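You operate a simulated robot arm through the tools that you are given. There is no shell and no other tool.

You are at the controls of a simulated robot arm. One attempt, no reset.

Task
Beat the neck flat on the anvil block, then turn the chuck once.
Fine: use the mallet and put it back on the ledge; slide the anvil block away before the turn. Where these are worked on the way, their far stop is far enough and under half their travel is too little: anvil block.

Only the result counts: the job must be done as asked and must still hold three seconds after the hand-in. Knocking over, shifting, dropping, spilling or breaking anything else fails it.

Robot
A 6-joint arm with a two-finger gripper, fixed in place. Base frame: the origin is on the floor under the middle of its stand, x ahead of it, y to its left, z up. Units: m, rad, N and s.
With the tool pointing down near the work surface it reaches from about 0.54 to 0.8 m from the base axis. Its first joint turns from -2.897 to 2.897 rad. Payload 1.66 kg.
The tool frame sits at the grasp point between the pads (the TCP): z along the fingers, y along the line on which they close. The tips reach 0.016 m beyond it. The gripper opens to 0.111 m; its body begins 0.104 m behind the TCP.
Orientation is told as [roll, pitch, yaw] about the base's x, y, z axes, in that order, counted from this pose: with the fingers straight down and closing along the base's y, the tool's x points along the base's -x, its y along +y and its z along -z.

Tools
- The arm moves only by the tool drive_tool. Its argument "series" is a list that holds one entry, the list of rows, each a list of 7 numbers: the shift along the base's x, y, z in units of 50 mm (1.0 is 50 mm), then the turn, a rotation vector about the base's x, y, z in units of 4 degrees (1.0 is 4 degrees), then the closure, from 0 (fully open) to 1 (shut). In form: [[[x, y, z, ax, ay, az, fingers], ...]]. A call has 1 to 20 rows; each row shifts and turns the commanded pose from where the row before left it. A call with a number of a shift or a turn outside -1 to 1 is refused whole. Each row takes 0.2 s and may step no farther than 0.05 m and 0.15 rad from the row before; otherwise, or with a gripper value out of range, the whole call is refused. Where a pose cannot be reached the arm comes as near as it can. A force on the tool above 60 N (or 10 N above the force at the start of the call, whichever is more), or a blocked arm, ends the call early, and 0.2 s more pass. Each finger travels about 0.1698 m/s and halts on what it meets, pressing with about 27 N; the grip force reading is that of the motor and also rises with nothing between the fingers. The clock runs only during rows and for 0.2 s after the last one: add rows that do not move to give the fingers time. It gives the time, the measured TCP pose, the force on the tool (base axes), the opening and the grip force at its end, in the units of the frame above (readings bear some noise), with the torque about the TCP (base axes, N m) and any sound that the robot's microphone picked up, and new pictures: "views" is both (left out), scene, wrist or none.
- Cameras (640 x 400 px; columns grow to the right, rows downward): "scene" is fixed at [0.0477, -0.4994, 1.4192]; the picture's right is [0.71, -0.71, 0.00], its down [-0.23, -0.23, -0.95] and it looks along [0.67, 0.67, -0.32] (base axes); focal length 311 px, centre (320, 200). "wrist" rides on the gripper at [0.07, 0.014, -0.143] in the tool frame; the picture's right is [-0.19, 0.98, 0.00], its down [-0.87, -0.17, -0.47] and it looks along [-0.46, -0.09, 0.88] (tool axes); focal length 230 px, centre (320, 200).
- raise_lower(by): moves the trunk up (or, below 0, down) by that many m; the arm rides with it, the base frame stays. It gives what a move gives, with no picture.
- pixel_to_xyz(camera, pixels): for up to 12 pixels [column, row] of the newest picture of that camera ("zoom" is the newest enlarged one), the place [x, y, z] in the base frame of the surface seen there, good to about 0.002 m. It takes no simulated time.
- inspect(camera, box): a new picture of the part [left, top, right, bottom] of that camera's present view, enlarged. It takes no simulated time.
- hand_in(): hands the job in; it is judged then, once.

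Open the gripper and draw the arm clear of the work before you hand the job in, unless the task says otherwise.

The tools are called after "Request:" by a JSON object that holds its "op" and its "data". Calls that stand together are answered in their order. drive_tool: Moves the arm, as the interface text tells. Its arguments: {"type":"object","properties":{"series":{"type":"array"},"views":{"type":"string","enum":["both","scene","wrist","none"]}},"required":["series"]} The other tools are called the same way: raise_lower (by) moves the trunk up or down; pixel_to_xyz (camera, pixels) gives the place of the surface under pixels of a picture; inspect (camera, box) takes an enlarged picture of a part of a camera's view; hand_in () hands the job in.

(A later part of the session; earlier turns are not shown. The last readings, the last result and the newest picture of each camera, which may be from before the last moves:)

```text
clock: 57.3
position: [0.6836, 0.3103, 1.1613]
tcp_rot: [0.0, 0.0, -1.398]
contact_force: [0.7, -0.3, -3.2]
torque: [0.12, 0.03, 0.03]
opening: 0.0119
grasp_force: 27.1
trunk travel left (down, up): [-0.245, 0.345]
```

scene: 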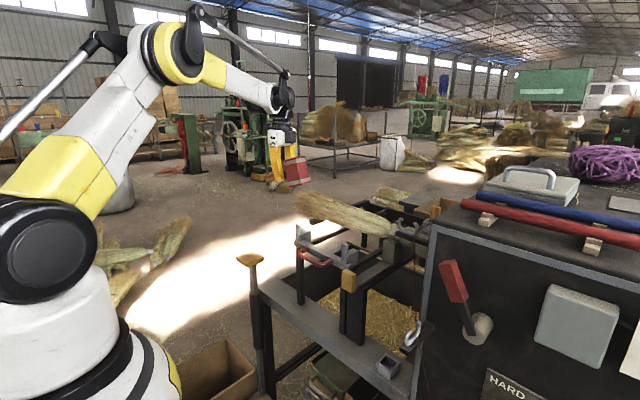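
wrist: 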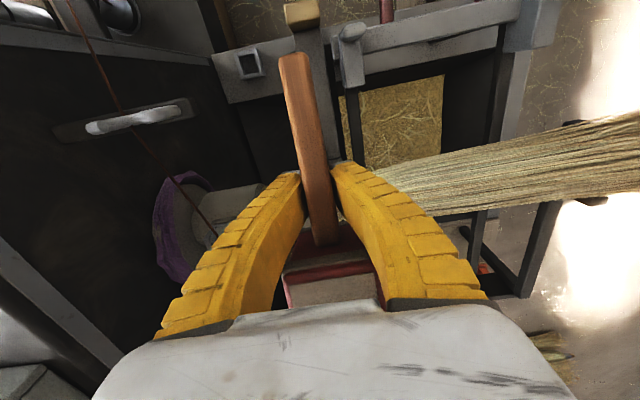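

I finish the turn back to the pick-up yaw, placing it 8 mm further from the fork post, and lower the trunk again.

Request:
{"op": "drive_tool", "data": {"series": [[[0, 0.35, 0, 0, 0, -1, 1], [0, 0.35, 0, 0, 0, -1, 1], [0, 0.35, 0, 0, 0, -1, 1], [0, 0.18, 0, 0, 0, -0.17, 1], [0, 0, 0, 0, 0, 0, 1]]], "views": "none"}}

Request:
{"op": "raise_lower", "data": {"by": -0.12}}

Request:
{"op": "drive_tool", "data": {"series": [[[0, 0, -0.8, 0, 0, 0, 1], [0, 0, -0.8, 0, 0, 0, 1], [0, 0, -0.8, 0, 0, 0, 1], [0, 0, -0.8, 0, 0, 0, 1], [0, 0, 0, 0, 0, 0, 1]]]}}

```text
clock: 58.5
position: [0.684, 0.3714, 1.1601]
tcp_rot: [-0.001, -0.001, -1.619]
contact_force: [0.3, 0.7, -3.9]
torque: [0.13, 0.01, -0.02]
opening: 0.0123
grasp_force: 27.3
trunk travel left (down, up): [-0.245, 0.345]
```

```text
clock: 60.0
position: [0.6839, 0.3709, 1.0417]
tcp_rot: [-0.001, 0.0, -1.618]
contact_force: [1.1, 0.4, -2.9]
torque: [0.15, -0.02, 0.0]
opening: 0.0118
grasp_force: 27.3
trunk travel left (down, up): [-0.125, 0.465]
```

```text
clock: 61.2
position: [0.6844, 0.3736, 0.8789]
tcp_rot: [0.001, 0.0, -1.617]
contact_force: [-0.2, 0.2, -3.5]
torque: [0.12, 0.0, -0.01]
opening: 0.0121
grasp_force: 27.1
trunk travel left (down, up): [-0.125, 0.465]
```

scene: 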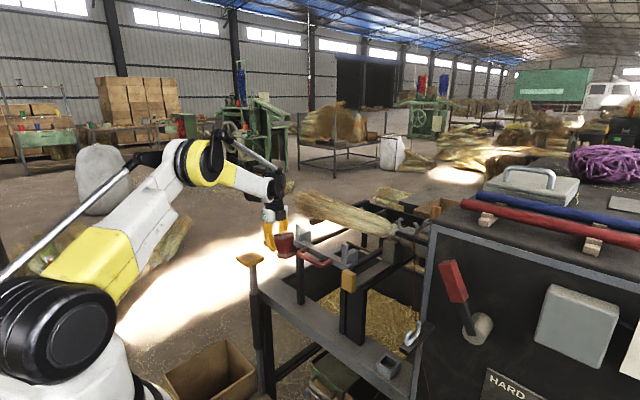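
wrist: 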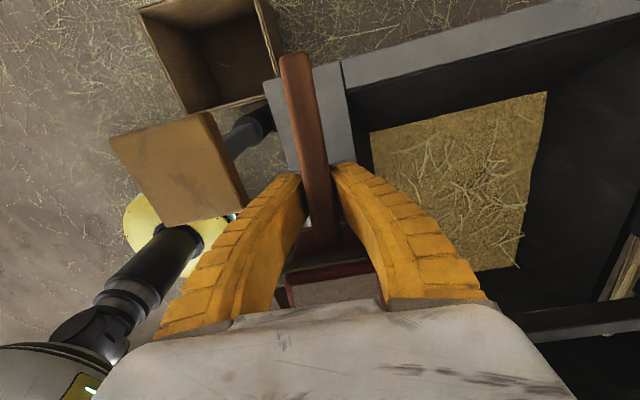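

The mallet hangs head-up over the ledge; I lower it slowly so the handle end touches first and levels it.

Request:
{"op": "drive_tool", "data": {"series": [[[0, 0, -0.7, 0, 0, 0, 1], [0, 0, -0.7, 0, 0, 0, 1], [0, 0, -0.4, 0, 0, 0, 1], [0, 0, -0.3, 0, 0, 0, 1], [0, 0, -0.3, 0, 0, 0, 1], [0, 0, -0.2, 0, 0, 0, 1], [0, 0, -0.2, 0, 0, 0, 1], [0, 0, 0, 0, 0, 0, 1]]]}}

```text
clock: 63.0
position: [0.6849, 0.3719, 0.7407]
tcp_rot: [0.0, 0.001, -1.618]
contact_force: [0.8, -0.1, -2.6]
torque: [0.07, 0.02, 0.04]
opening: 0.0122
grasp_force: 27.1
trunk travel left (down, up): [-0.125, 0.465]
```

scene: 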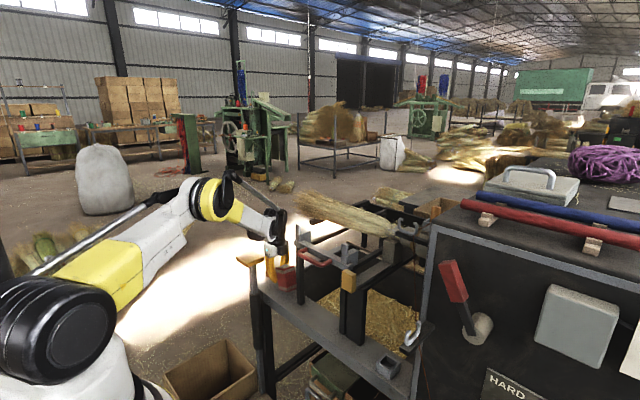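
wrist: 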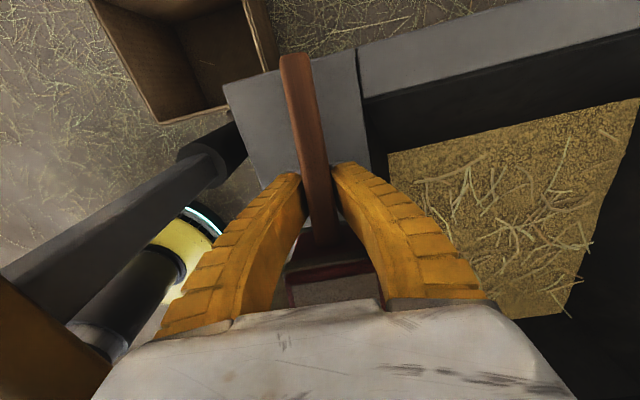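

Not yet in firm contact at z 0.741; I look at the mallet's tilt from the scene camera.

Request:
{"op": "inspect", "data": {"camera": "scene", "box": [240, 220, 320, 310]}}

```text
4.44 times, centred on (280, 265) of scene
```

zoom: 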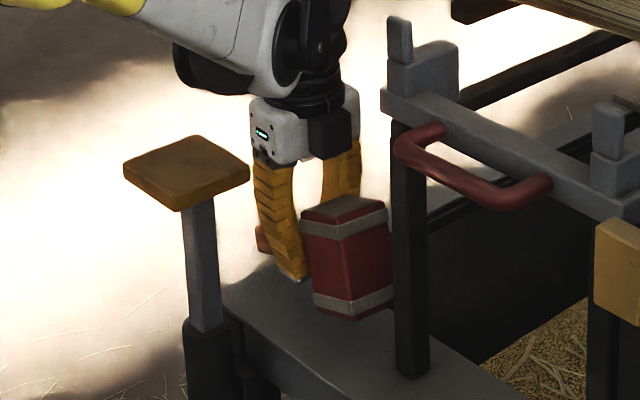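

The head is still tilted up by some 10–15°; I press down a little further in small steps to level it on the ledge.

Request:
{"op": "drive_tool", "data": {"series": [[[0, 0, -0.1, 0, 0, 0, 1], [0, 0, -0.1, 0, 0, 0, 1], [0, 0, -0.1, 0, 0, 0, 1], [0, 0, 0, 0, 0, 0, 1]]], "views": "wrist"}}

Request:
{"op": "inspect", "data": {"camera": "scene", "box": [240, 220, 320, 310]}}

```text
clock: 64.0
position: [0.6849, 0.3714, 0.7254]
tcp_rot: [0.0, 0.001, -1.616]
contact_force: [-0.2, -0.4, -3.0]
torque: [0.15, 0.02, -0.05]
opening: 0.0121
grasp_force: 27.3
trunk travel left (down, up): [-0.125, 0.465]
```

wrist: 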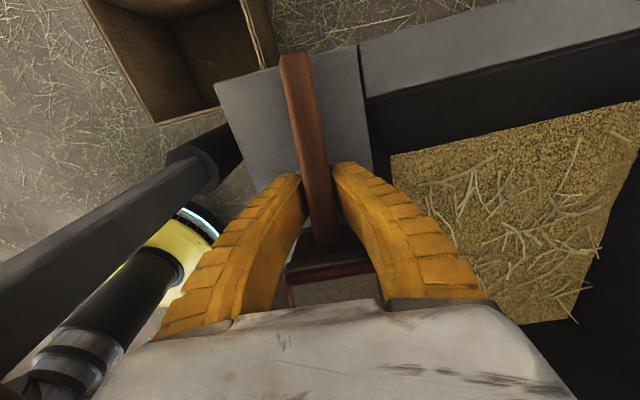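

```text
4.44 times, centred on (280, 265) of scene
```

zoom: 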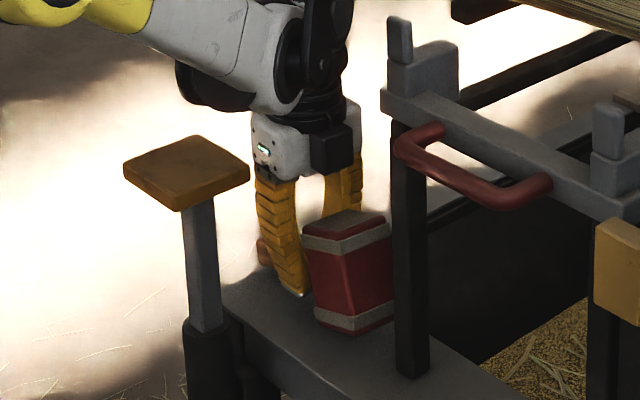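

It hangs about a centimetre above the ledge, tilted. I lower until contact shows in the force reading.

Request:
{"op": "drive_tool", "data": {"series": [[[0, 0, -0.08, 0, 0, 0, 1], [0, 0, -0.08, 0, 0, 0, 1], [0, 0, 0, 0, 0, 0, 1]]], "views": "wrist"}}

Request:
{"op": "inspect", "data": {"camera": "scene", "box": [240, 220, 320, 310]}}

```text
clock: 64.8
position: [0.6853, 0.371, 0.7187]
tcp_rot: [0.001, 0.0, -1.619]
contact_force: [-1.5, -0.8, 2.1]
torque: [0.5, 0.0, 0.1]
opening: 0.0135
grasp_force: 26.8
trunk travel left (down, up): [-0.125, 0.465]
```

wrist: 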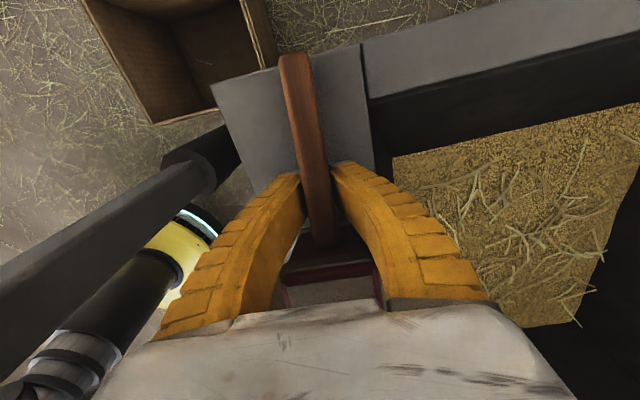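

```text
4.44 times, centred on (280, 265) of scene
```

zoom: 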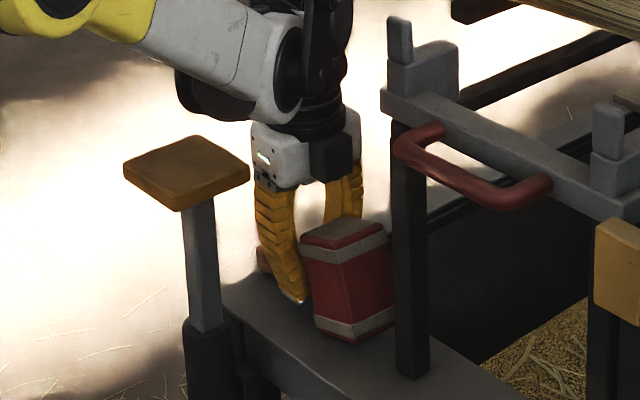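

The handle end now touches (torque 0.5 N m); the mallet is near level. I open the fingers gently to let it settle flat.

Request:
{"op": "drive_tool", "data": {"series": [[[0, 0, 0, 0, 0, 0, 0.85], [0, 0, 0, 0, 0, 0, 0.75], [0, 0, 0, 0, 0, 0, 0.64], [0, 0, 0, 0, 0, 0, 0.64]]], "views": "wrist"}}

Request:
{"op": "inspect", "data": {"camera": "scene", "box": [240, 220, 320, 310]}}

```text
clock: 65.8
position: [0.6852, 0.3711, 0.7194]
tcp_rot: [-0.001, 0.001, -1.618]
contact_force: [1.0, -0.8, 0.4]
torque: [0.01, -0.01, 0.02]
opening: 0.0423
grasp_force: 1.4
trunk travel left (down, up): [-0.125, 0.465]
```

wrist: 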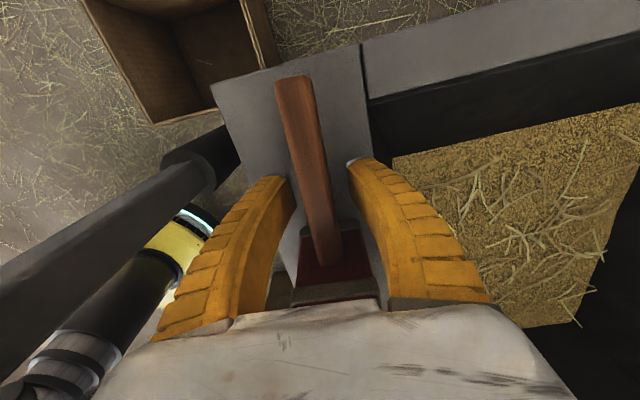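

```text
4.44 times, centred on (280, 265) of scene
```

zoom: 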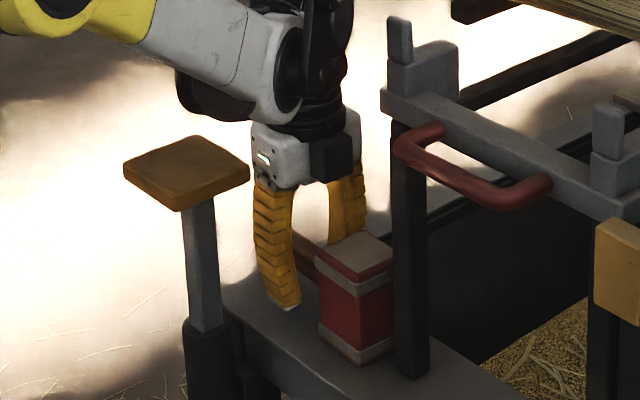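

The mallet now stands flat on the ledge. I back up and measure its new place.

Request:
{"op": "drive_tool", "data": {"series": [[[0, 0, 0.5, 0, 0, 0, 0.64], [0, 0, 0.8, 0, 0, 0, 0.64], [0, 0, 0.8, 0, 0, 0, 0.64], [0, 0, 0.8, 0, 0, 0, 0.64], [0, 0, 0.8, 0, 0, 0, 0.64], [0, 0, 0.8, 0, 0, 0, 0.4], [0, 0, 0, 0, 0, 0, 0.4]]]}}

Request:
{"op": "inspect", "data": {"camera": "wrist", "box": [270, 40, 390, 190]}}

```text
clock: 67.4
position: [0.6839, 0.3705, 0.9436]
tcp_rot: [-0.001, 0.001, -1.618]
contact_force: [0.0, -0.1, 0.4]
torque: [-0.01, 0.01, 0.03]
opening: 0.0685
grasp_force: 1.0
trunk travel left (down, up): [-0.125, 0.465]
```

scene: 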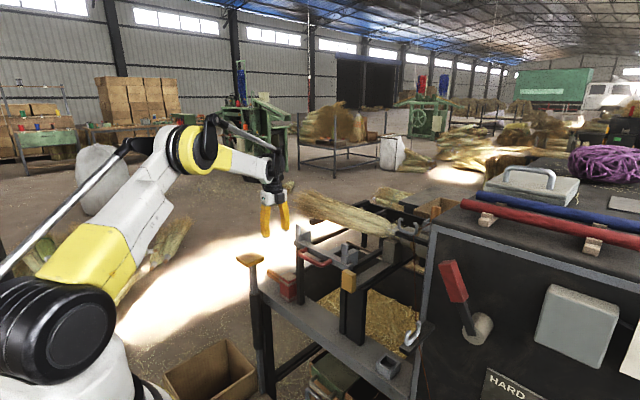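
wrist: 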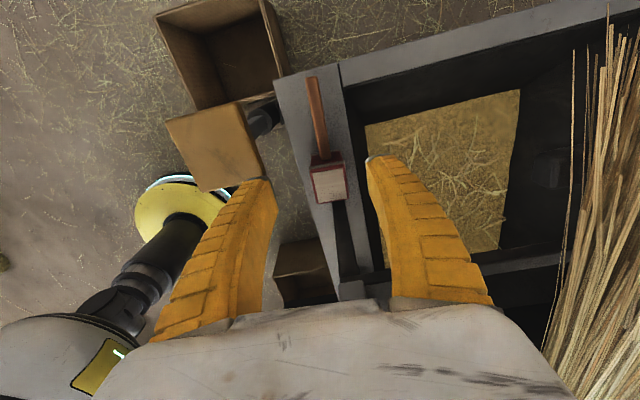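

```text
2.67 times, centred on (330, 115) of wrist
```

zoom: 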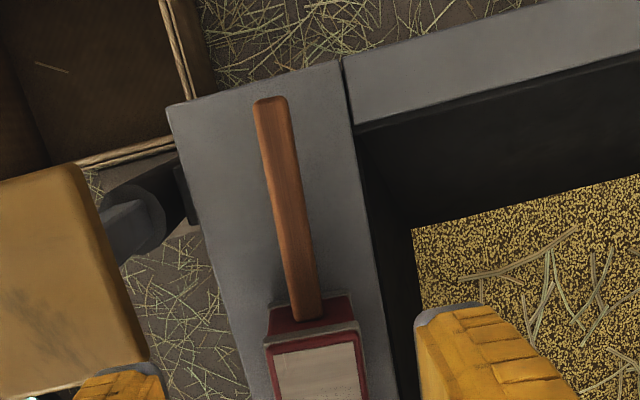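

I zoom on the head and query its top-face corners.

Request:
{"op": "inspect", "data": {"camera": "wrist", "box": [290, 140, 370, 220]}}

Request:
{"op": "pixel_to_xyz", "data": {"camera": "wrist", "pixels": [[312, 82], [318, 120], [323, 148], [315, 175], [341, 170], [318, 200], [345, 195], [330, 185], [312, 165], [338, 155], [360, 230], [345, 215]]}}

```text
5.00 times, centred on (330, 180) of wrist
```

zoom: 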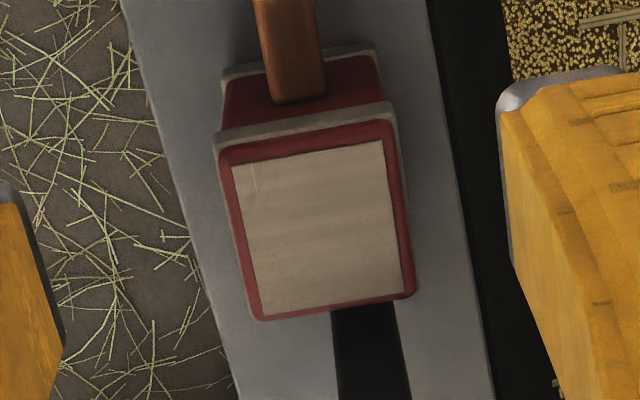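

```text
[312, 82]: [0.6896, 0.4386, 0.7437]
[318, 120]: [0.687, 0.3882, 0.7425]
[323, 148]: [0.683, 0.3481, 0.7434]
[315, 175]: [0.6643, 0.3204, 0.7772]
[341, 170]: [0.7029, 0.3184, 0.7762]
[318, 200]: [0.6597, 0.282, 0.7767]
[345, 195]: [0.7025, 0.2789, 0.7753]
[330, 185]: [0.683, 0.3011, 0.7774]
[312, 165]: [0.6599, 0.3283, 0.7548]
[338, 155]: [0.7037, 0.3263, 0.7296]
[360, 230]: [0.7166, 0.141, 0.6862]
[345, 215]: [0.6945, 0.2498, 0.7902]
```

The head centre is at (0.682,0.3005) with its top at z 0.777. I lean the tool 25° toward +y (clear of the fork) and move above the head for a grip on its side faces.

Request:
{"op": "drive_tool", "data": {"series": [[[0, 0, 0.3, 0, 0, -0.35, 0.42], [0, -0.23, 0, -1, 0, 0, 0.42], [0, -0.23, 0, -1, 0, 0, 0.42], [0, -0.23, 0, -1, 0, 0, 0.42], [0, -0.23, 0, -1, 0, 0, 0.42], [0, -0.23, 0, -1, 0, 0, 0.42], [0, -0.23, 0, -1, 0, 0, 0.42], [-0.03, 0, 0, -0.25, 0, 0, 0.42], [0, 0, 0, 0, 0, 0, 0.42]]]}}

```text
clock: 69.4
position: [0.6826, 0.3039, 0.9574]
tcp_rot: [0.033, -0.437, -1.649]
contact_force: [0.4, 0.3, -0.4]
torque: [0.0, 0.0, -0.03]
opening: 0.0661
grasp_force: 1.1
trunk travel left (down, up): [-0.125, 0.465]
```

scene: 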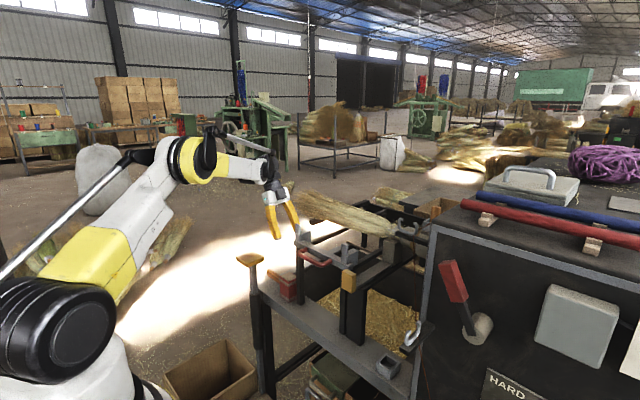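
wrist: 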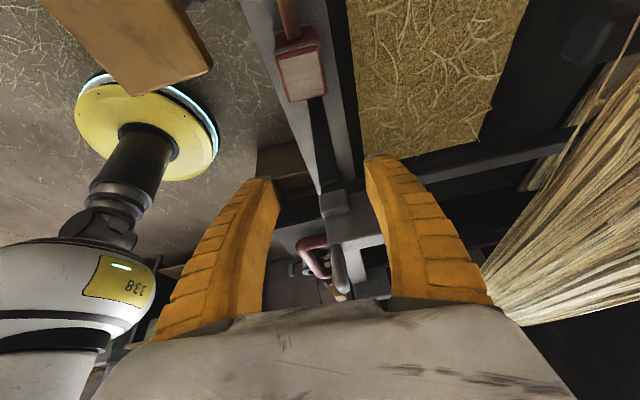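

The lean is set; the head (300,70) and the fingers are lined up in x. I descend vertically 15 cm and check.

Request:
{"op": "drive_tool", "data": {"series": [[[0, -0.03, -0.6, 0, 0, 0, 0.42], [0, -0.03, -0.6, 0, 0, 0, 0.42], [0, 0, -0.6, 0, 0, 0, 0.42], [0, 0, -0.6, 0, 0, 0, 0.42], [0, 0, -0.6, 0, 0, 0, 0.42], [0, 0, 0, 0, 0, 0, 0.42]]]}}

Request:
{"op": "inspect", "data": {"camera": "scene", "box": [240, 220, 320, 310]}}

```text
clock: 70.8
position: [0.6827, 0.2987, 0.8089]
tcp_rot: [0.034, -0.434, -1.649]
contact_force: [0.6, 0.7, -1.4]
torque: [0.0, 0.0, 0.02]
opening: 0.0662
grasp_force: 1.5
trunk travel left (down, up): [-0.125, 0.465]
```

scene: 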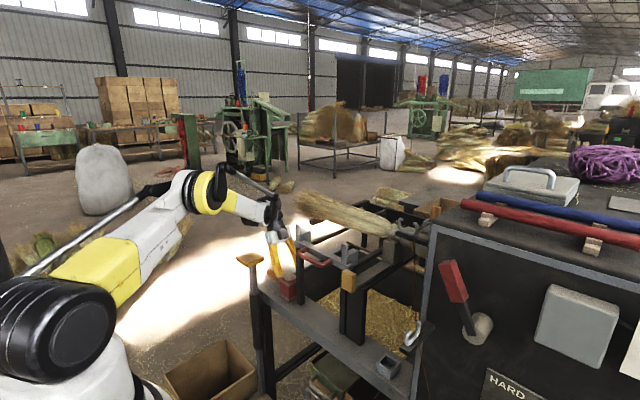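
wrist: 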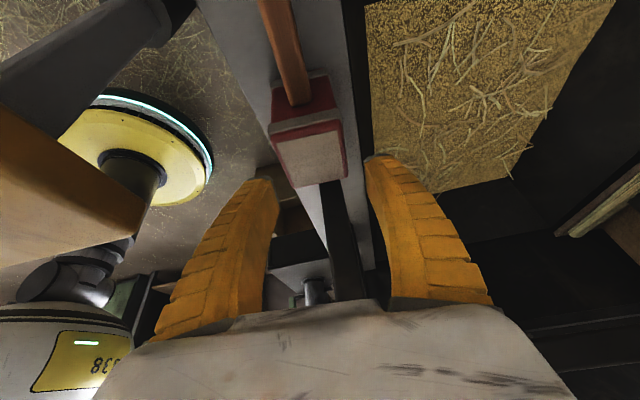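

```text
4.44 times, centred on (280, 265) of scene
```

zoom: 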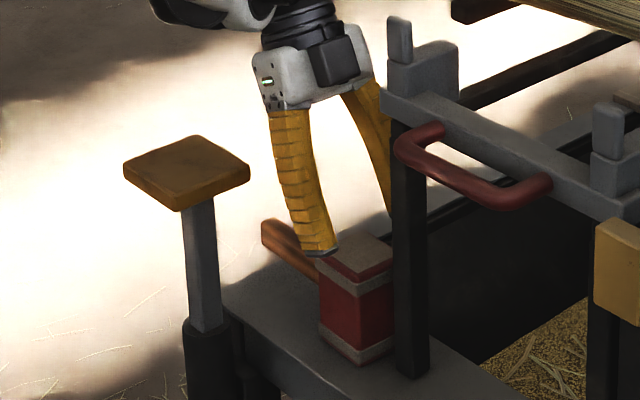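

The fingers straddle the head cleanly; I lower the last 5 cm and close on the head's side faces.

Request:
{"op": "drive_tool", "data": {"series": [[[0, 0.02, -0.4, 0, 0, 0, 0.42], [0, 0.02, -0.4, 0, 0, 0, 0.42], [0, 0, -0.22, 0, 0, 0, 0.42], [0, 0, 0, 0, 0, 0, 0.42], [0, 0, 0, 0, 0, 0, 0.6], [0, 0, 0, 0, 0, 0, 0.8], [0, 0, 0, 0, 0, 0, 1], [0, 0, 0, 0, 0, 0, 1]]]}}

Request:
{"op": "inspect", "data": {"camera": "scene", "box": [240, 220, 320, 310]}}

```text
clock: 72.6
position: [0.6785, 0.3013, 0.7603]
tcp_rot: [0.037, -0.434, -1.65]
contact_force: [1.9, 0.6, 6.9]
torque: [0.03, 0.1, 0.04]
opening: 0.0488
grasp_force: 27.0
out of reach, approached as far as the arm can: row 3
trunk travel left (down, up): [-0.125, 0.465]
```

scene: 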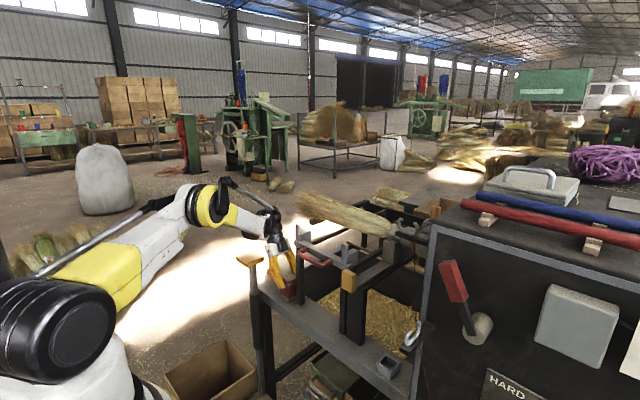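
wrist: 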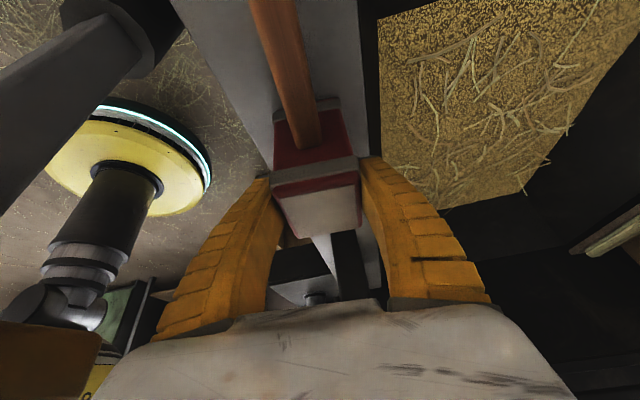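

```text
4.44 times, centred on (280, 265) of scene
```

zoom: 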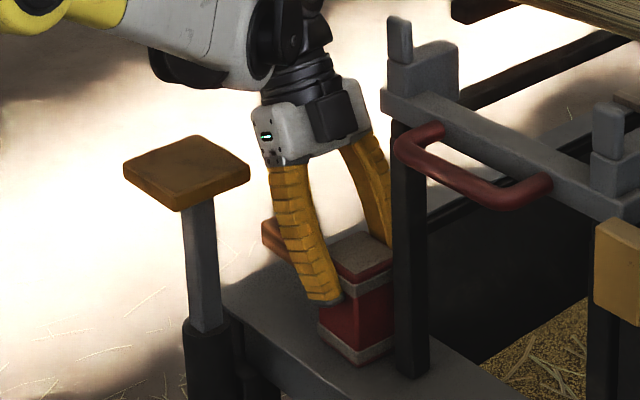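

The head is gripped (opening 48.8 mm, 27 N). I lift it up carefully with a small shift away from the fork post.

Request:
{"op": "drive_tool", "data": {"series": [[[0, 0, 0.3, 0, 0, 0, 1], [0, 0.1, 0.5, 0, 0, 0, 1], [0, 0.2, 0.7, 0, 0, 0, 1], [0, 0.2, 0.8, 0, 0, 0, 1], [0, 0.1, 0.8, 0, 0, 0, 1], [0, 0, 0.8, 0, 0, 0, 1], [0, 0, 0.8, 0, 0, 0, 1], [0, 0, 0.8, 0, 0, 0, 1], [0, 0, 0, 0, 0, 0, 1]]]}}

Request:
{"op": "inspect", "data": {"camera": "scene", "box": [240, 140, 320, 230]}}

```text
clock: 74.6
position: [0.6783, 0.3296, 1.0372]
tcp_rot: [0.033, -0.435, -1.65]
contact_force: [-1.1, -0.7, -2.2]
torque: [-0.07, -0.03, 0.02]
opening: 0.0487
grasp_force: 27.3
trunk travel left (down, up): [-0.125, 0.465]
```

scene: 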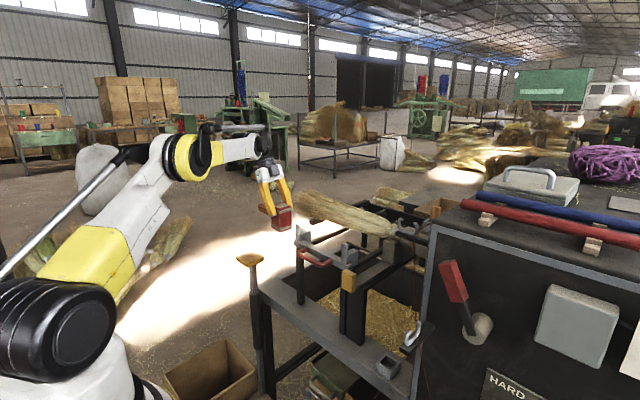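
wrist: 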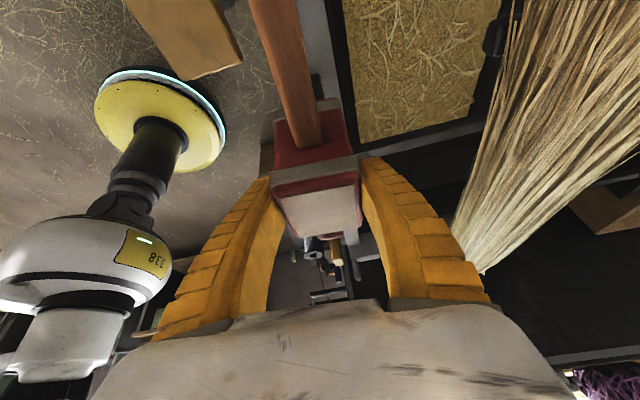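

```text
4.44 times, centred on (280, 185) of scene
```

zoom: 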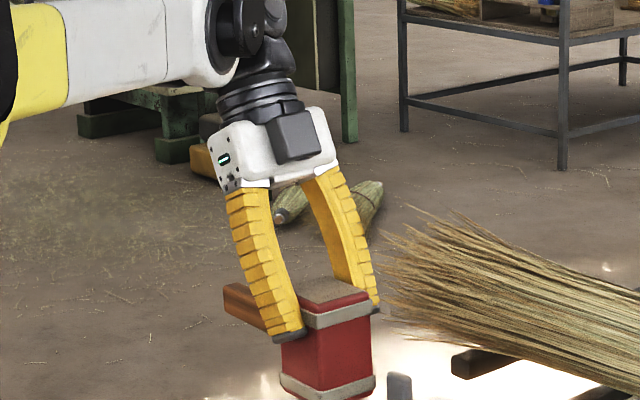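

The mallet hangs firmly and level. I raise the trunk and swing it over toward the neck, turning by +94.5°.

Request:
{"op": "raise_lower", "data": {"by": 0.12}}

Request:
{"op": "drive_tool", "data": {"series": [[[0.06, -0.3, 0.05, 0, 0, 1, 1], [0.06, -0.3, 0.05, 0, 0, 1, 1], [0.06, -0.3, 0.05, 0, 0, 1, 1], [0.06, -0.3, 0.05, 0, 0, 1, 1], [0.06, -0.3, 0.05, 0, 0, 1, 1], [0.06, -0.3, 0.05, 0, 0, 1, 1], [0.06, -0.3, 0.05, 0, 0, 1, 1], [0.06, -0.3, 0.05, 0, 0, 1, 1], [0.06, -0.3, 0, 0, 0, 1, 1], [0.06, -0.3, 0, 0, 0, 1, 1], [0.06, -0.3, 0, 0, 0, 1, 1], [0.06, -0.3, 0, 0, 0, 1, 1], [0.06, -0.3, 0, 0, 0, 1, 1], [0.06, -0.3, 0, 0, 0, 1, 1], [0.06, -0.3, 0, 0, 0, 1, 1], [0.06, -0.3, 0, 0, 0, 1, 1], [0.06, -0.3, 0, 0, 0, 1, 1], [0.06, -0.3, 0, 0, 0, 1, 1], [0.06, -0.3, 0, 0, 0, 1, 1], [0.06, -0.3, 0, 0, 0, 1, 1]]], "views": "scene"}}

Request:
{"op": "drive_tool", "data": {"series": [[[0.1, -0.3, 0, 0, 0, 1, 1], [0.1, -0.3, 0, 0, 0, 1, 1], [0.1, -0.3, 0, 0, 0, 1, 1], [0.2, -0.2, 0, 0, 0, 0.6, 1], [0, 0, 0, 0, 0, 0, 1]]]}}

```text
clock: 76.1
position: [0.6792, 0.3304, 1.1564]
tcp_rot: [0.033, -0.434, -1.649]
contact_force: [0.1, 0.3, -3.2]
torque: [-0.04, 0.03, 0.02]
opening: 0.0484
grasp_force: 26.9
trunk travel left (down, up): [-0.245, 0.345]
```

```text
clock: 80.3
position: [0.7406, 0.0287, 1.1759]
tcp_rot: [0.033, -0.437, -0.251]
contact_force: [-0.3, -0.1, -2.9]
torque: [0.03, -0.04, 0.01]
opening: 0.0484
grasp_force: 27.0
trunk travel left (down, up): [-0.245, 0.345]
```

scene: 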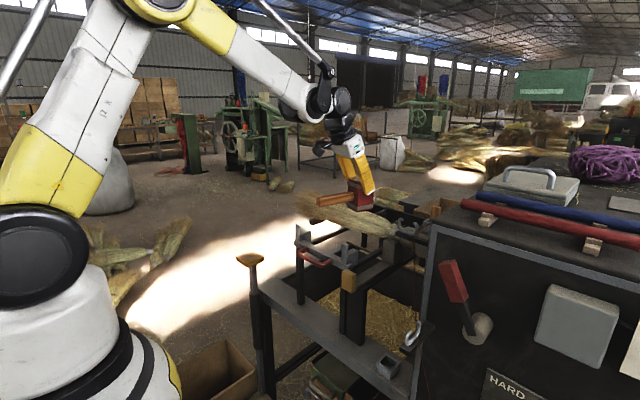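

```text
clock: 81.5
position: [0.7611, -0.0257, 1.1774]
tcp_rot: [0.032, -0.434, -0.001]
contact_force: [0.5, -0.2, -3.3]
torque: [0.01, -0.04, 0.02]
opening: 0.0484
grasp_force: 27.1
trunk travel left (down, up): [-0.245, 0.345]
```

scene: 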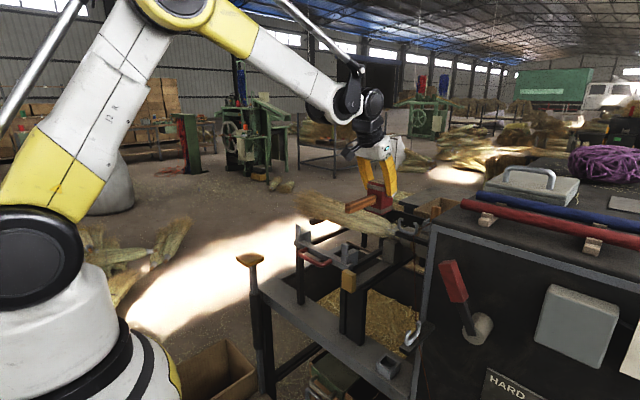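
wrist: 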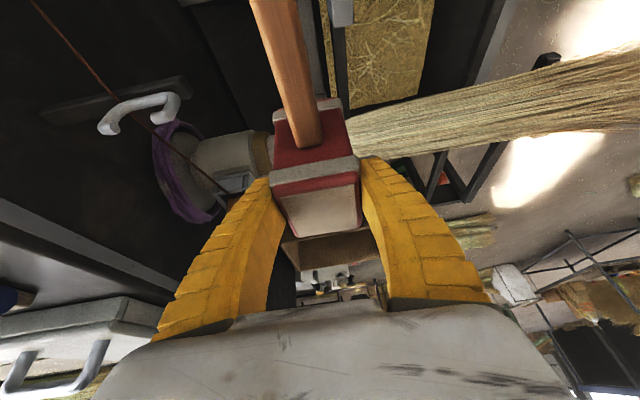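

Now I extend 11 cm forward to stand above the neck and check position and clearance.

Request:
{"op": "drive_tool", "data": {"series": [[[0.7, 0, -0.1, 0, 0, 0, 1], [0.7, 0, -0.1, 0, 0, 0, 1], [0.75, 0, -0.1, 0, 0, 0, 1], [0, 0, 0, 0, 0, 0, 1]]]}}

Request:
{"op": "inspect", "data": {"camera": "scene", "box": [340, 150, 440, 270]}}

```text
clock: 82.5
position: [0.8701, -0.0235, 1.1613]
tcp_rot: [0.032, -0.434, -0.002]
contact_force: [0.0, 0.5, -2.2]
torque: [-0.03, -0.07, -0.01]
opening: 0.0482
grasp_force: 27.1
trunk travel left (down, up): [-0.245, 0.345]
```

scene: 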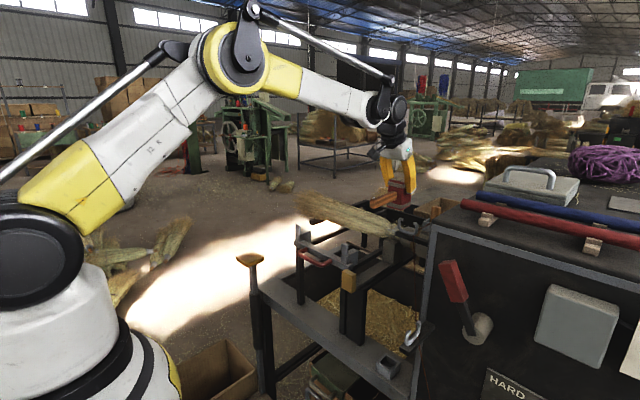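
wrist: 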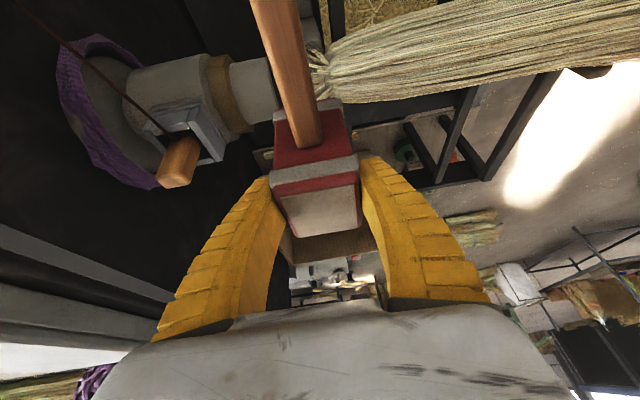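

```text
3.33 times, centred on (390, 210) of scene
```

zoom: 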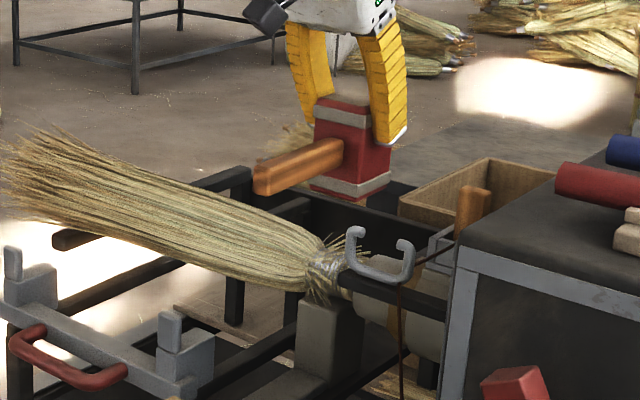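

Head and neck look lined up; I verify with measured points on the head's lower edge.

Request:
{"op": "pixel_to_xyz", "data": {"camera": "zoom", "pixels": [[318, 183], [340, 192], [358, 198], [385, 182], [330, 262], [345, 255], [320, 275], [305, 255]]}}

```text
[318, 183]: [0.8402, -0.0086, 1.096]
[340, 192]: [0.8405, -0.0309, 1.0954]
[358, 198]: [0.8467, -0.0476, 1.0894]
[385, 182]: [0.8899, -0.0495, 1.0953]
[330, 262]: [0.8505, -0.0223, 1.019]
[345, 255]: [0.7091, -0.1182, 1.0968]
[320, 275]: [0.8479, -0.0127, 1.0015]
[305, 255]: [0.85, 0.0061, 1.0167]
```

The head (x 0.840–0.893, y -0.05–0, bottom z 1.087) covers the neck. I strike down fast.

Request:
{"op": "drive_tool", "data": {"series": [[[0, 0, -0.95, 0, 0, 0, 1], [0, 0, -0.85, 0, 0, 0, 1]]]}}

Request:
{"op": "inspect", "data": {"camera": "scene", "box": [340, 150, 440, 270]}}

```text
clock: 83.1
position: [0.868, -0.0256, 1.0704]
tcp_rot: [0.033, -0.437, -0.002]
contact_force: [-4.6, -3.3, 19.6]
torque: [-0.04, 0.15, 0.01]
opening: 0.0533
grasp_force: 27.1
trunk travel left (down, up): [-0.245, 0.345]
```

scene: 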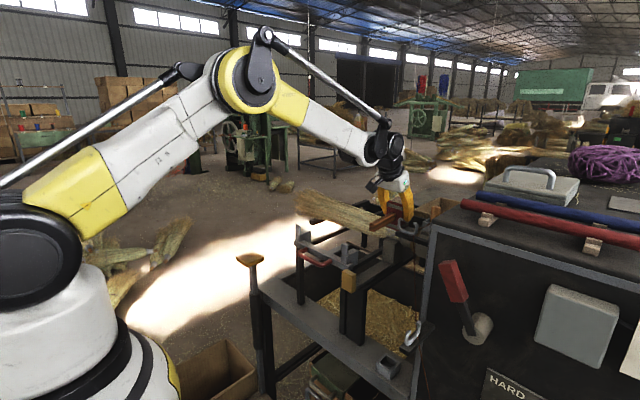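
wrist: 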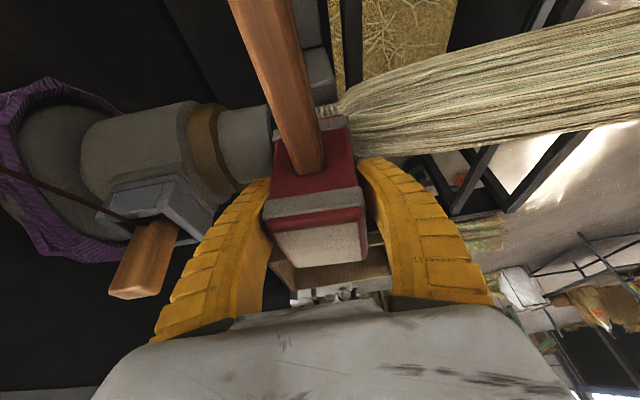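

```text
3.33 times, centred on (390, 210) of scene
```

zoom: 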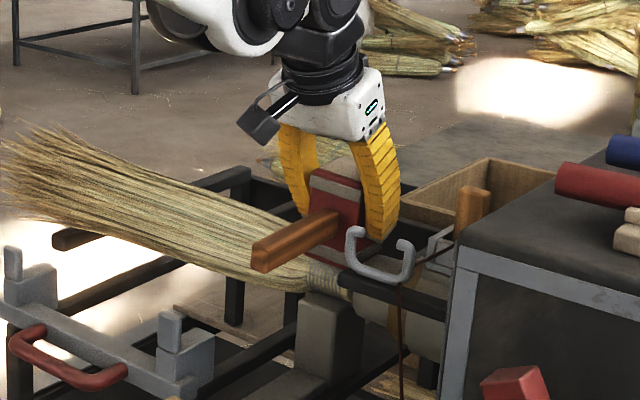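

The blow gave about 20–25 N with some slip of the head in the pads. I measure the head's position and the neck.

Request:
{"op": "inspect", "data": {"camera": "scene", "box": [365, 200, 425, 250]}}

Request:
{"op": "pixel_to_xyz", "data": {"camera": "scene", "pixels": [[390, 202], [392, 225], [394, 228], [386, 233], [388, 236], [384, 238], [378, 232], [398, 206], [396, 200]]}}

```text
8.00 times, centred on (395, 225) of scene
```

zoom: 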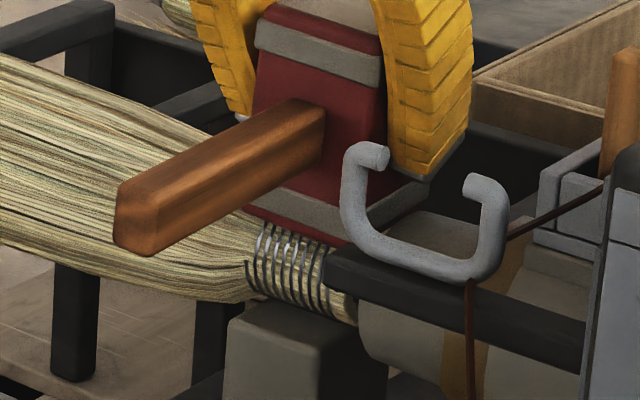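

```text
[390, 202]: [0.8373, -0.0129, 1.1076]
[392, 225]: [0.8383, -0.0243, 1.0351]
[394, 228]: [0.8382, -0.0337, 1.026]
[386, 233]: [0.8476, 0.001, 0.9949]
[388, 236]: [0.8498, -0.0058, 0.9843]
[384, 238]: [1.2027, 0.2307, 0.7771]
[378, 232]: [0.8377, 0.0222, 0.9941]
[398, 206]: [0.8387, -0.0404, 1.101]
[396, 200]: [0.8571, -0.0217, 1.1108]
```

I lift off to see whether the neck has changed (the flared straw ends seem gone in this view).

Request:
{"op": "drive_tool", "data": {"series": [[[0, 0, 0.8, 0, 0, 0, 1], [0, 0, 0.8, 0, 0, 0, 1], [0, 0, 0, 0, 0, 0, 1]]]}}

Request:
{"op": "inspect", "data": {"camera": "scene", "box": [365, 200, 425, 250]}}

```text
clock: 83.9
position: [0.8712, -0.0237, 1.151]
tcp_rot: [0.032, -0.434, -0.003]
contact_force: [0.3, 0.2, -3.0]
torque: [0.0, -0.05, -0.03]
opening: 0.0484
grasp_force: 26.5
trunk travel left (down, up): [-0.245, 0.345]
```

scene: 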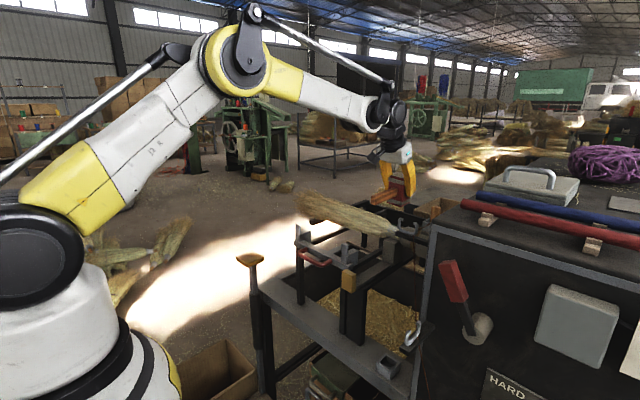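
wrist: 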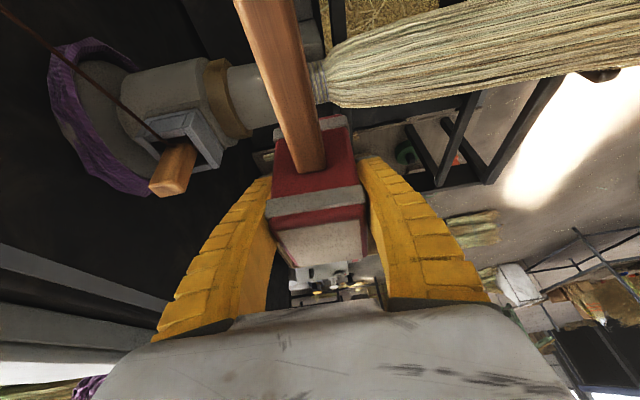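

```text
8.00 times, centred on (395, 225) of scene
```

zoom: 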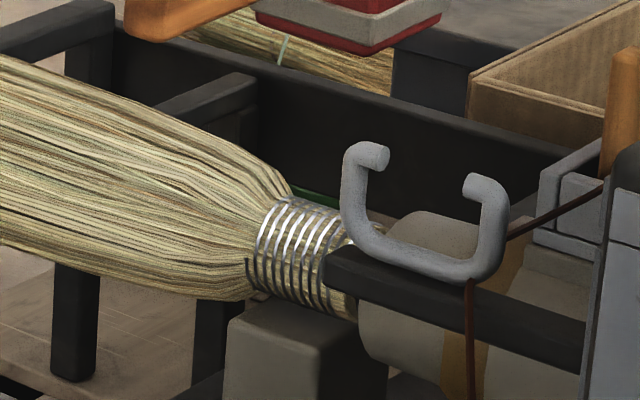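

The flared straw ends are gone: the neck lies flat now. For safety I give one more blow of the same kind.

Request:
{"op": "drive_tool", "data": {"series": [[[0, 0, -0.95, 0, 0, 0, 1], [0, 0, -0.95, 0, 0, 0, 1]]], "views": "none"}}

Request:
{"op": "drive_tool", "data": {"series": [[[0, 0, 0.8, 0, 0, 0, 1], [0, 0, 0.8, 0, 0, 0, 1], [0, 0, 0.4, 0, 0, 0, 1], [0, 0, 0, 0, 0, 0, 1]]]}}

Request:
{"op": "inspect", "data": {"camera": "scene", "box": [345, 160, 435, 250]}}

```text
clock: 84.5
position: [0.8712, -0.0261, 1.0609]
tcp_rot: [0.034, -0.437, -0.003]
contact_force: [0.7, -2.7, 21.2]
torque: [0.08, -0.12, 0.0]
opening: 0.052
grasp_force: 27.1
trunk travel left (down, up): [-0.245, 0.345]
```

```text
clock: 85.5
position: [0.8685, -0.0283, 1.1575]
tcp_rot: [0.033, -0.435, -0.001]
contact_force: [0.3, -0.5, -3.5]
torque: [0.02, -0.06, 0.01]
opening: 0.0484
grasp_force: 26.7
trunk travel left (down, up): [-0.245, 0.345]
```

scene: 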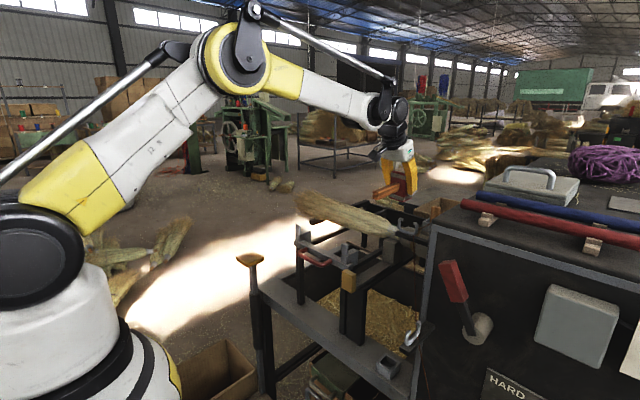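
wrist: 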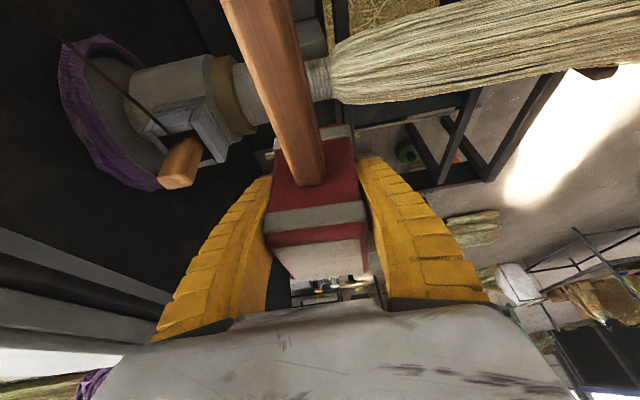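

```text
4.44 times, centred on (390, 205) of scene
```

zoom: 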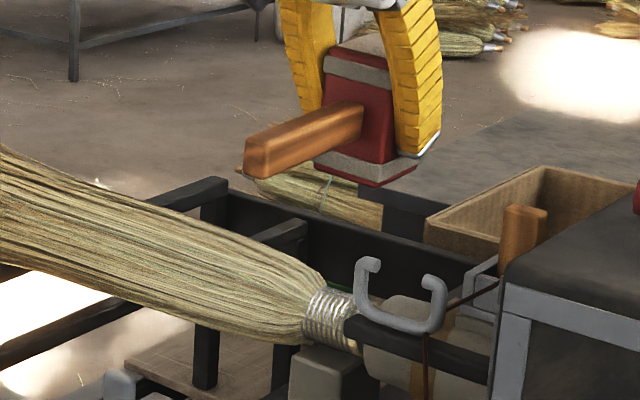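

The neck stays flat. Now I carry the mallet back: first retreat from the neck, then turn back by -94.5° toward the ledge.

Request:
{"op": "drive_tool", "data": {"series": [[[-0.7, 0, 0.15, 0, 0, 0, 1], [-0.7, 0, 0.15, 0, 0, 0, 1], [-0.7, 0.1, 0.1, 0, 0, 0, 1], [-0.1, 0.3, 0, 0, 0, -1, 1], [-0.1, 0.3, 0, 0, 0, -1, 1], [-0.1, 0.3, 0, 0, 0, -1, 1], [-0.06, 0.3, 0, 0, 0, -1, 1], [-0.06, 0.3, 0, 0, 0, -1, 1], [-0.06, 0.3, 0, 0, 0, -1, 1], [-0.06, 0.3, 0, 0, 0, -1, 1], [-0.06, 0.3, 0, 0, 0, -1, 1], [-0.06, 0.3, 0, 0, 0, -1, 1], [-0.06, 0.3, 0, 0, 0, -1, 1], [-0.06, 0.3, 0, 0, 0, -1, 1], [-0.06, 0.3, 0, 0, 0, -1, 1], [-0.06, 0.3, 0, 0, 0, -1, 1], [-0.06, 0.3, 0, 0, 0, -1, 1], [-0.06, 0.3, 0, 0, 0, -1, 1], [-0.06, 0.3, 0, 0, 0, -1, 1], [-0.06, 0.3, 0, 0, 0, -1, 1]]], "views": "scene"}}

Request:
{"op": "drive_tool", "data": {"series": [[[-0.06, 0.3, 0, 0, 0, -1, 1], [-0.06, 0.3, 0, 0, 0, -1, 1], [-0.06, 0.3, 0, 0, 0, -1, 1], [-0.06, 0.3, 0, 0, 0, -1, 1], [-0.06, 0.3, 0, 0, 0, -1, 1], [-0.06, 0.3, 0, 0, 0, -1, 1], [0, 0.2, 0, 0, 0, -0.6, 1], [0, 0, 0, 0, 0, 0, 1]]]}}

Request:
{"op": "raise_lower", "data": {"by": -0.2}}

```text
clock: 89.7
position: [0.7107, 0.238, 1.1769]
tcp_rot: [0.033, -0.436, -1.191]
contact_force: [-0.2, 0.4, -2.7]
torque: [-0.05, -0.02, 0.03]
opening: 0.0484
grasp_force: 27.2
trunk travel left (down, up): [-0.245, 0.345]
```

scene: 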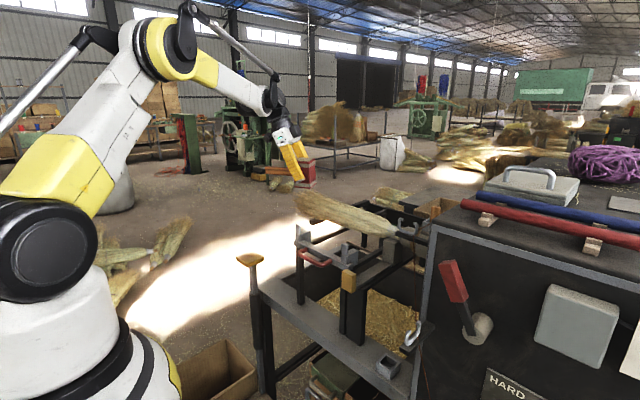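

```text
clock: 91.5
position: [0.692, 0.3342, 1.1761]
tcp_rot: [0.033, -0.433, -1.652]
contact_force: [-0.9, 0.4, -4.0]
torque: [-0.06, -0.01, 0.03]
opening: 0.0484
grasp_force: 27.0
trunk travel left (down, up): [-0.245, 0.345]
```

scene: 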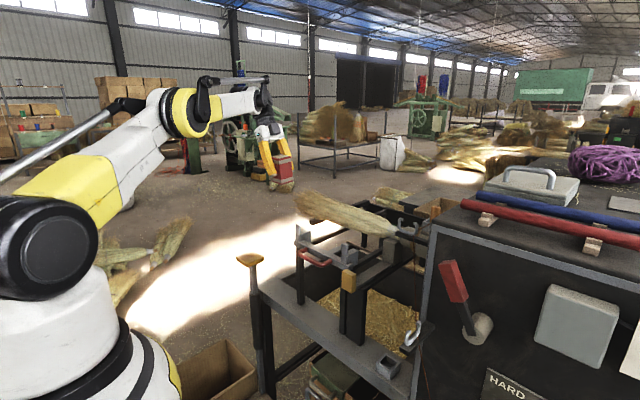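
wrist: 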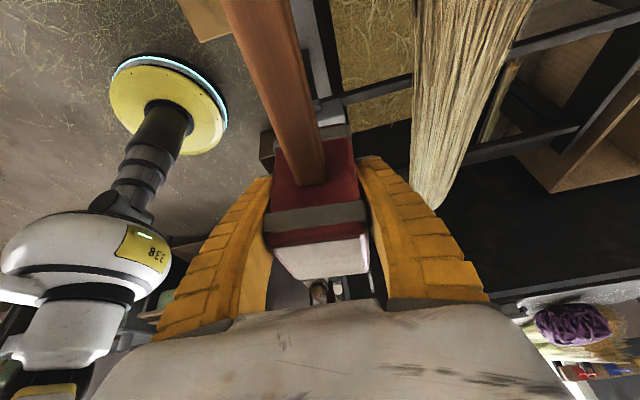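

```text
clock: 93.7
position: [0.6927, 0.3328, 0.9768]
tcp_rot: [0.033, -0.434, -1.65]
contact_force: [-0.1, 0.0, -2.4]
torque: [-0.04, 0.02, -0.01]
opening: 0.0484
grasp_force: 26.7
trunk travel left (down, up): [-0.045, 0.545]
```

The trunk is down; I check the mallet's attitude and its gap to the fork before lowering.

Request:
{"op": "drive_tool", "data": {"series": [[[-0.22, -0.2, -0.2, 0, 0, 0, 1], [0, -0.2, -0.4, 0, 0, 0, 1], [0, 0, -0.6, 0, 0, 0, 1], [0, 0, 0, 0, 0, 0, 1]]]}}

Request:
{"op": "inspect", "data": {"camera": "scene", "box": [240, 200, 320, 290]}}

```text
clock: 94.7
position: [0.6799, 0.3132, 0.9164]
tcp_rot: [0.034, -0.436, -1.652]
contact_force: [0.4, -0.3, -3.8]
torque: [-0.05, 0.01, -0.03]
opening: 0.0483
grasp_force: 27.2
trunk travel left (down, up): [-0.045, 0.545]
```

scene: 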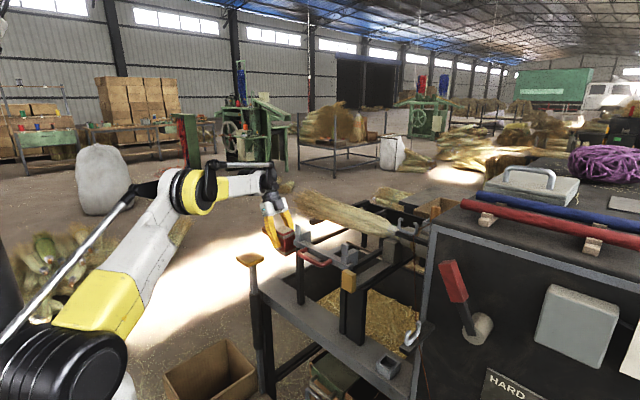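
wrist: 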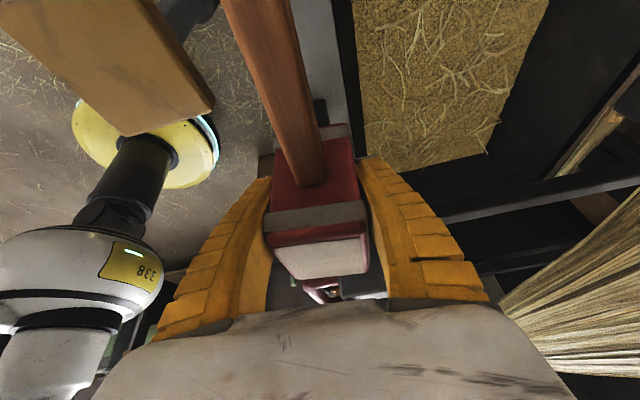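

```text
4.44 times, centred on (280, 245) of scene
```

zoom: 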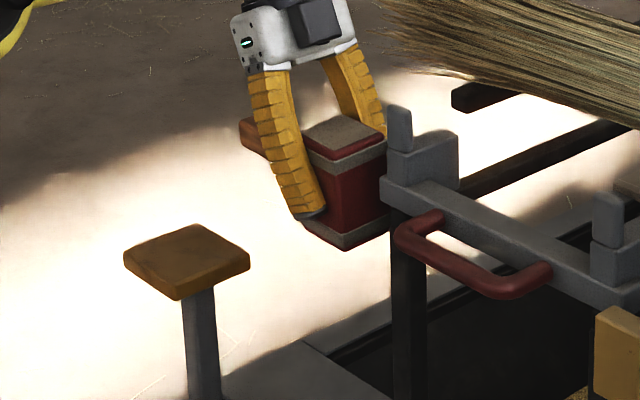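

It hangs level; I measure its bottom edge and the near face.

Request:
{"op": "pixel_to_xyz", "data": {"camera": "zoom", "pixels": [[343, 240], [345, 247], [370, 238], [340, 130], [382, 150], [335, 152], [440, 150], [395, 130]]}}

```text
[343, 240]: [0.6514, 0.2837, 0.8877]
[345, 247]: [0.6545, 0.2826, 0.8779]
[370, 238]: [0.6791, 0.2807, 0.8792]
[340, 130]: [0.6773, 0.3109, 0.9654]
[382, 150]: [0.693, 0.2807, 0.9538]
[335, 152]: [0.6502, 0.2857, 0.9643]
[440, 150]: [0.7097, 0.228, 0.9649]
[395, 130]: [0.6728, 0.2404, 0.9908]
```

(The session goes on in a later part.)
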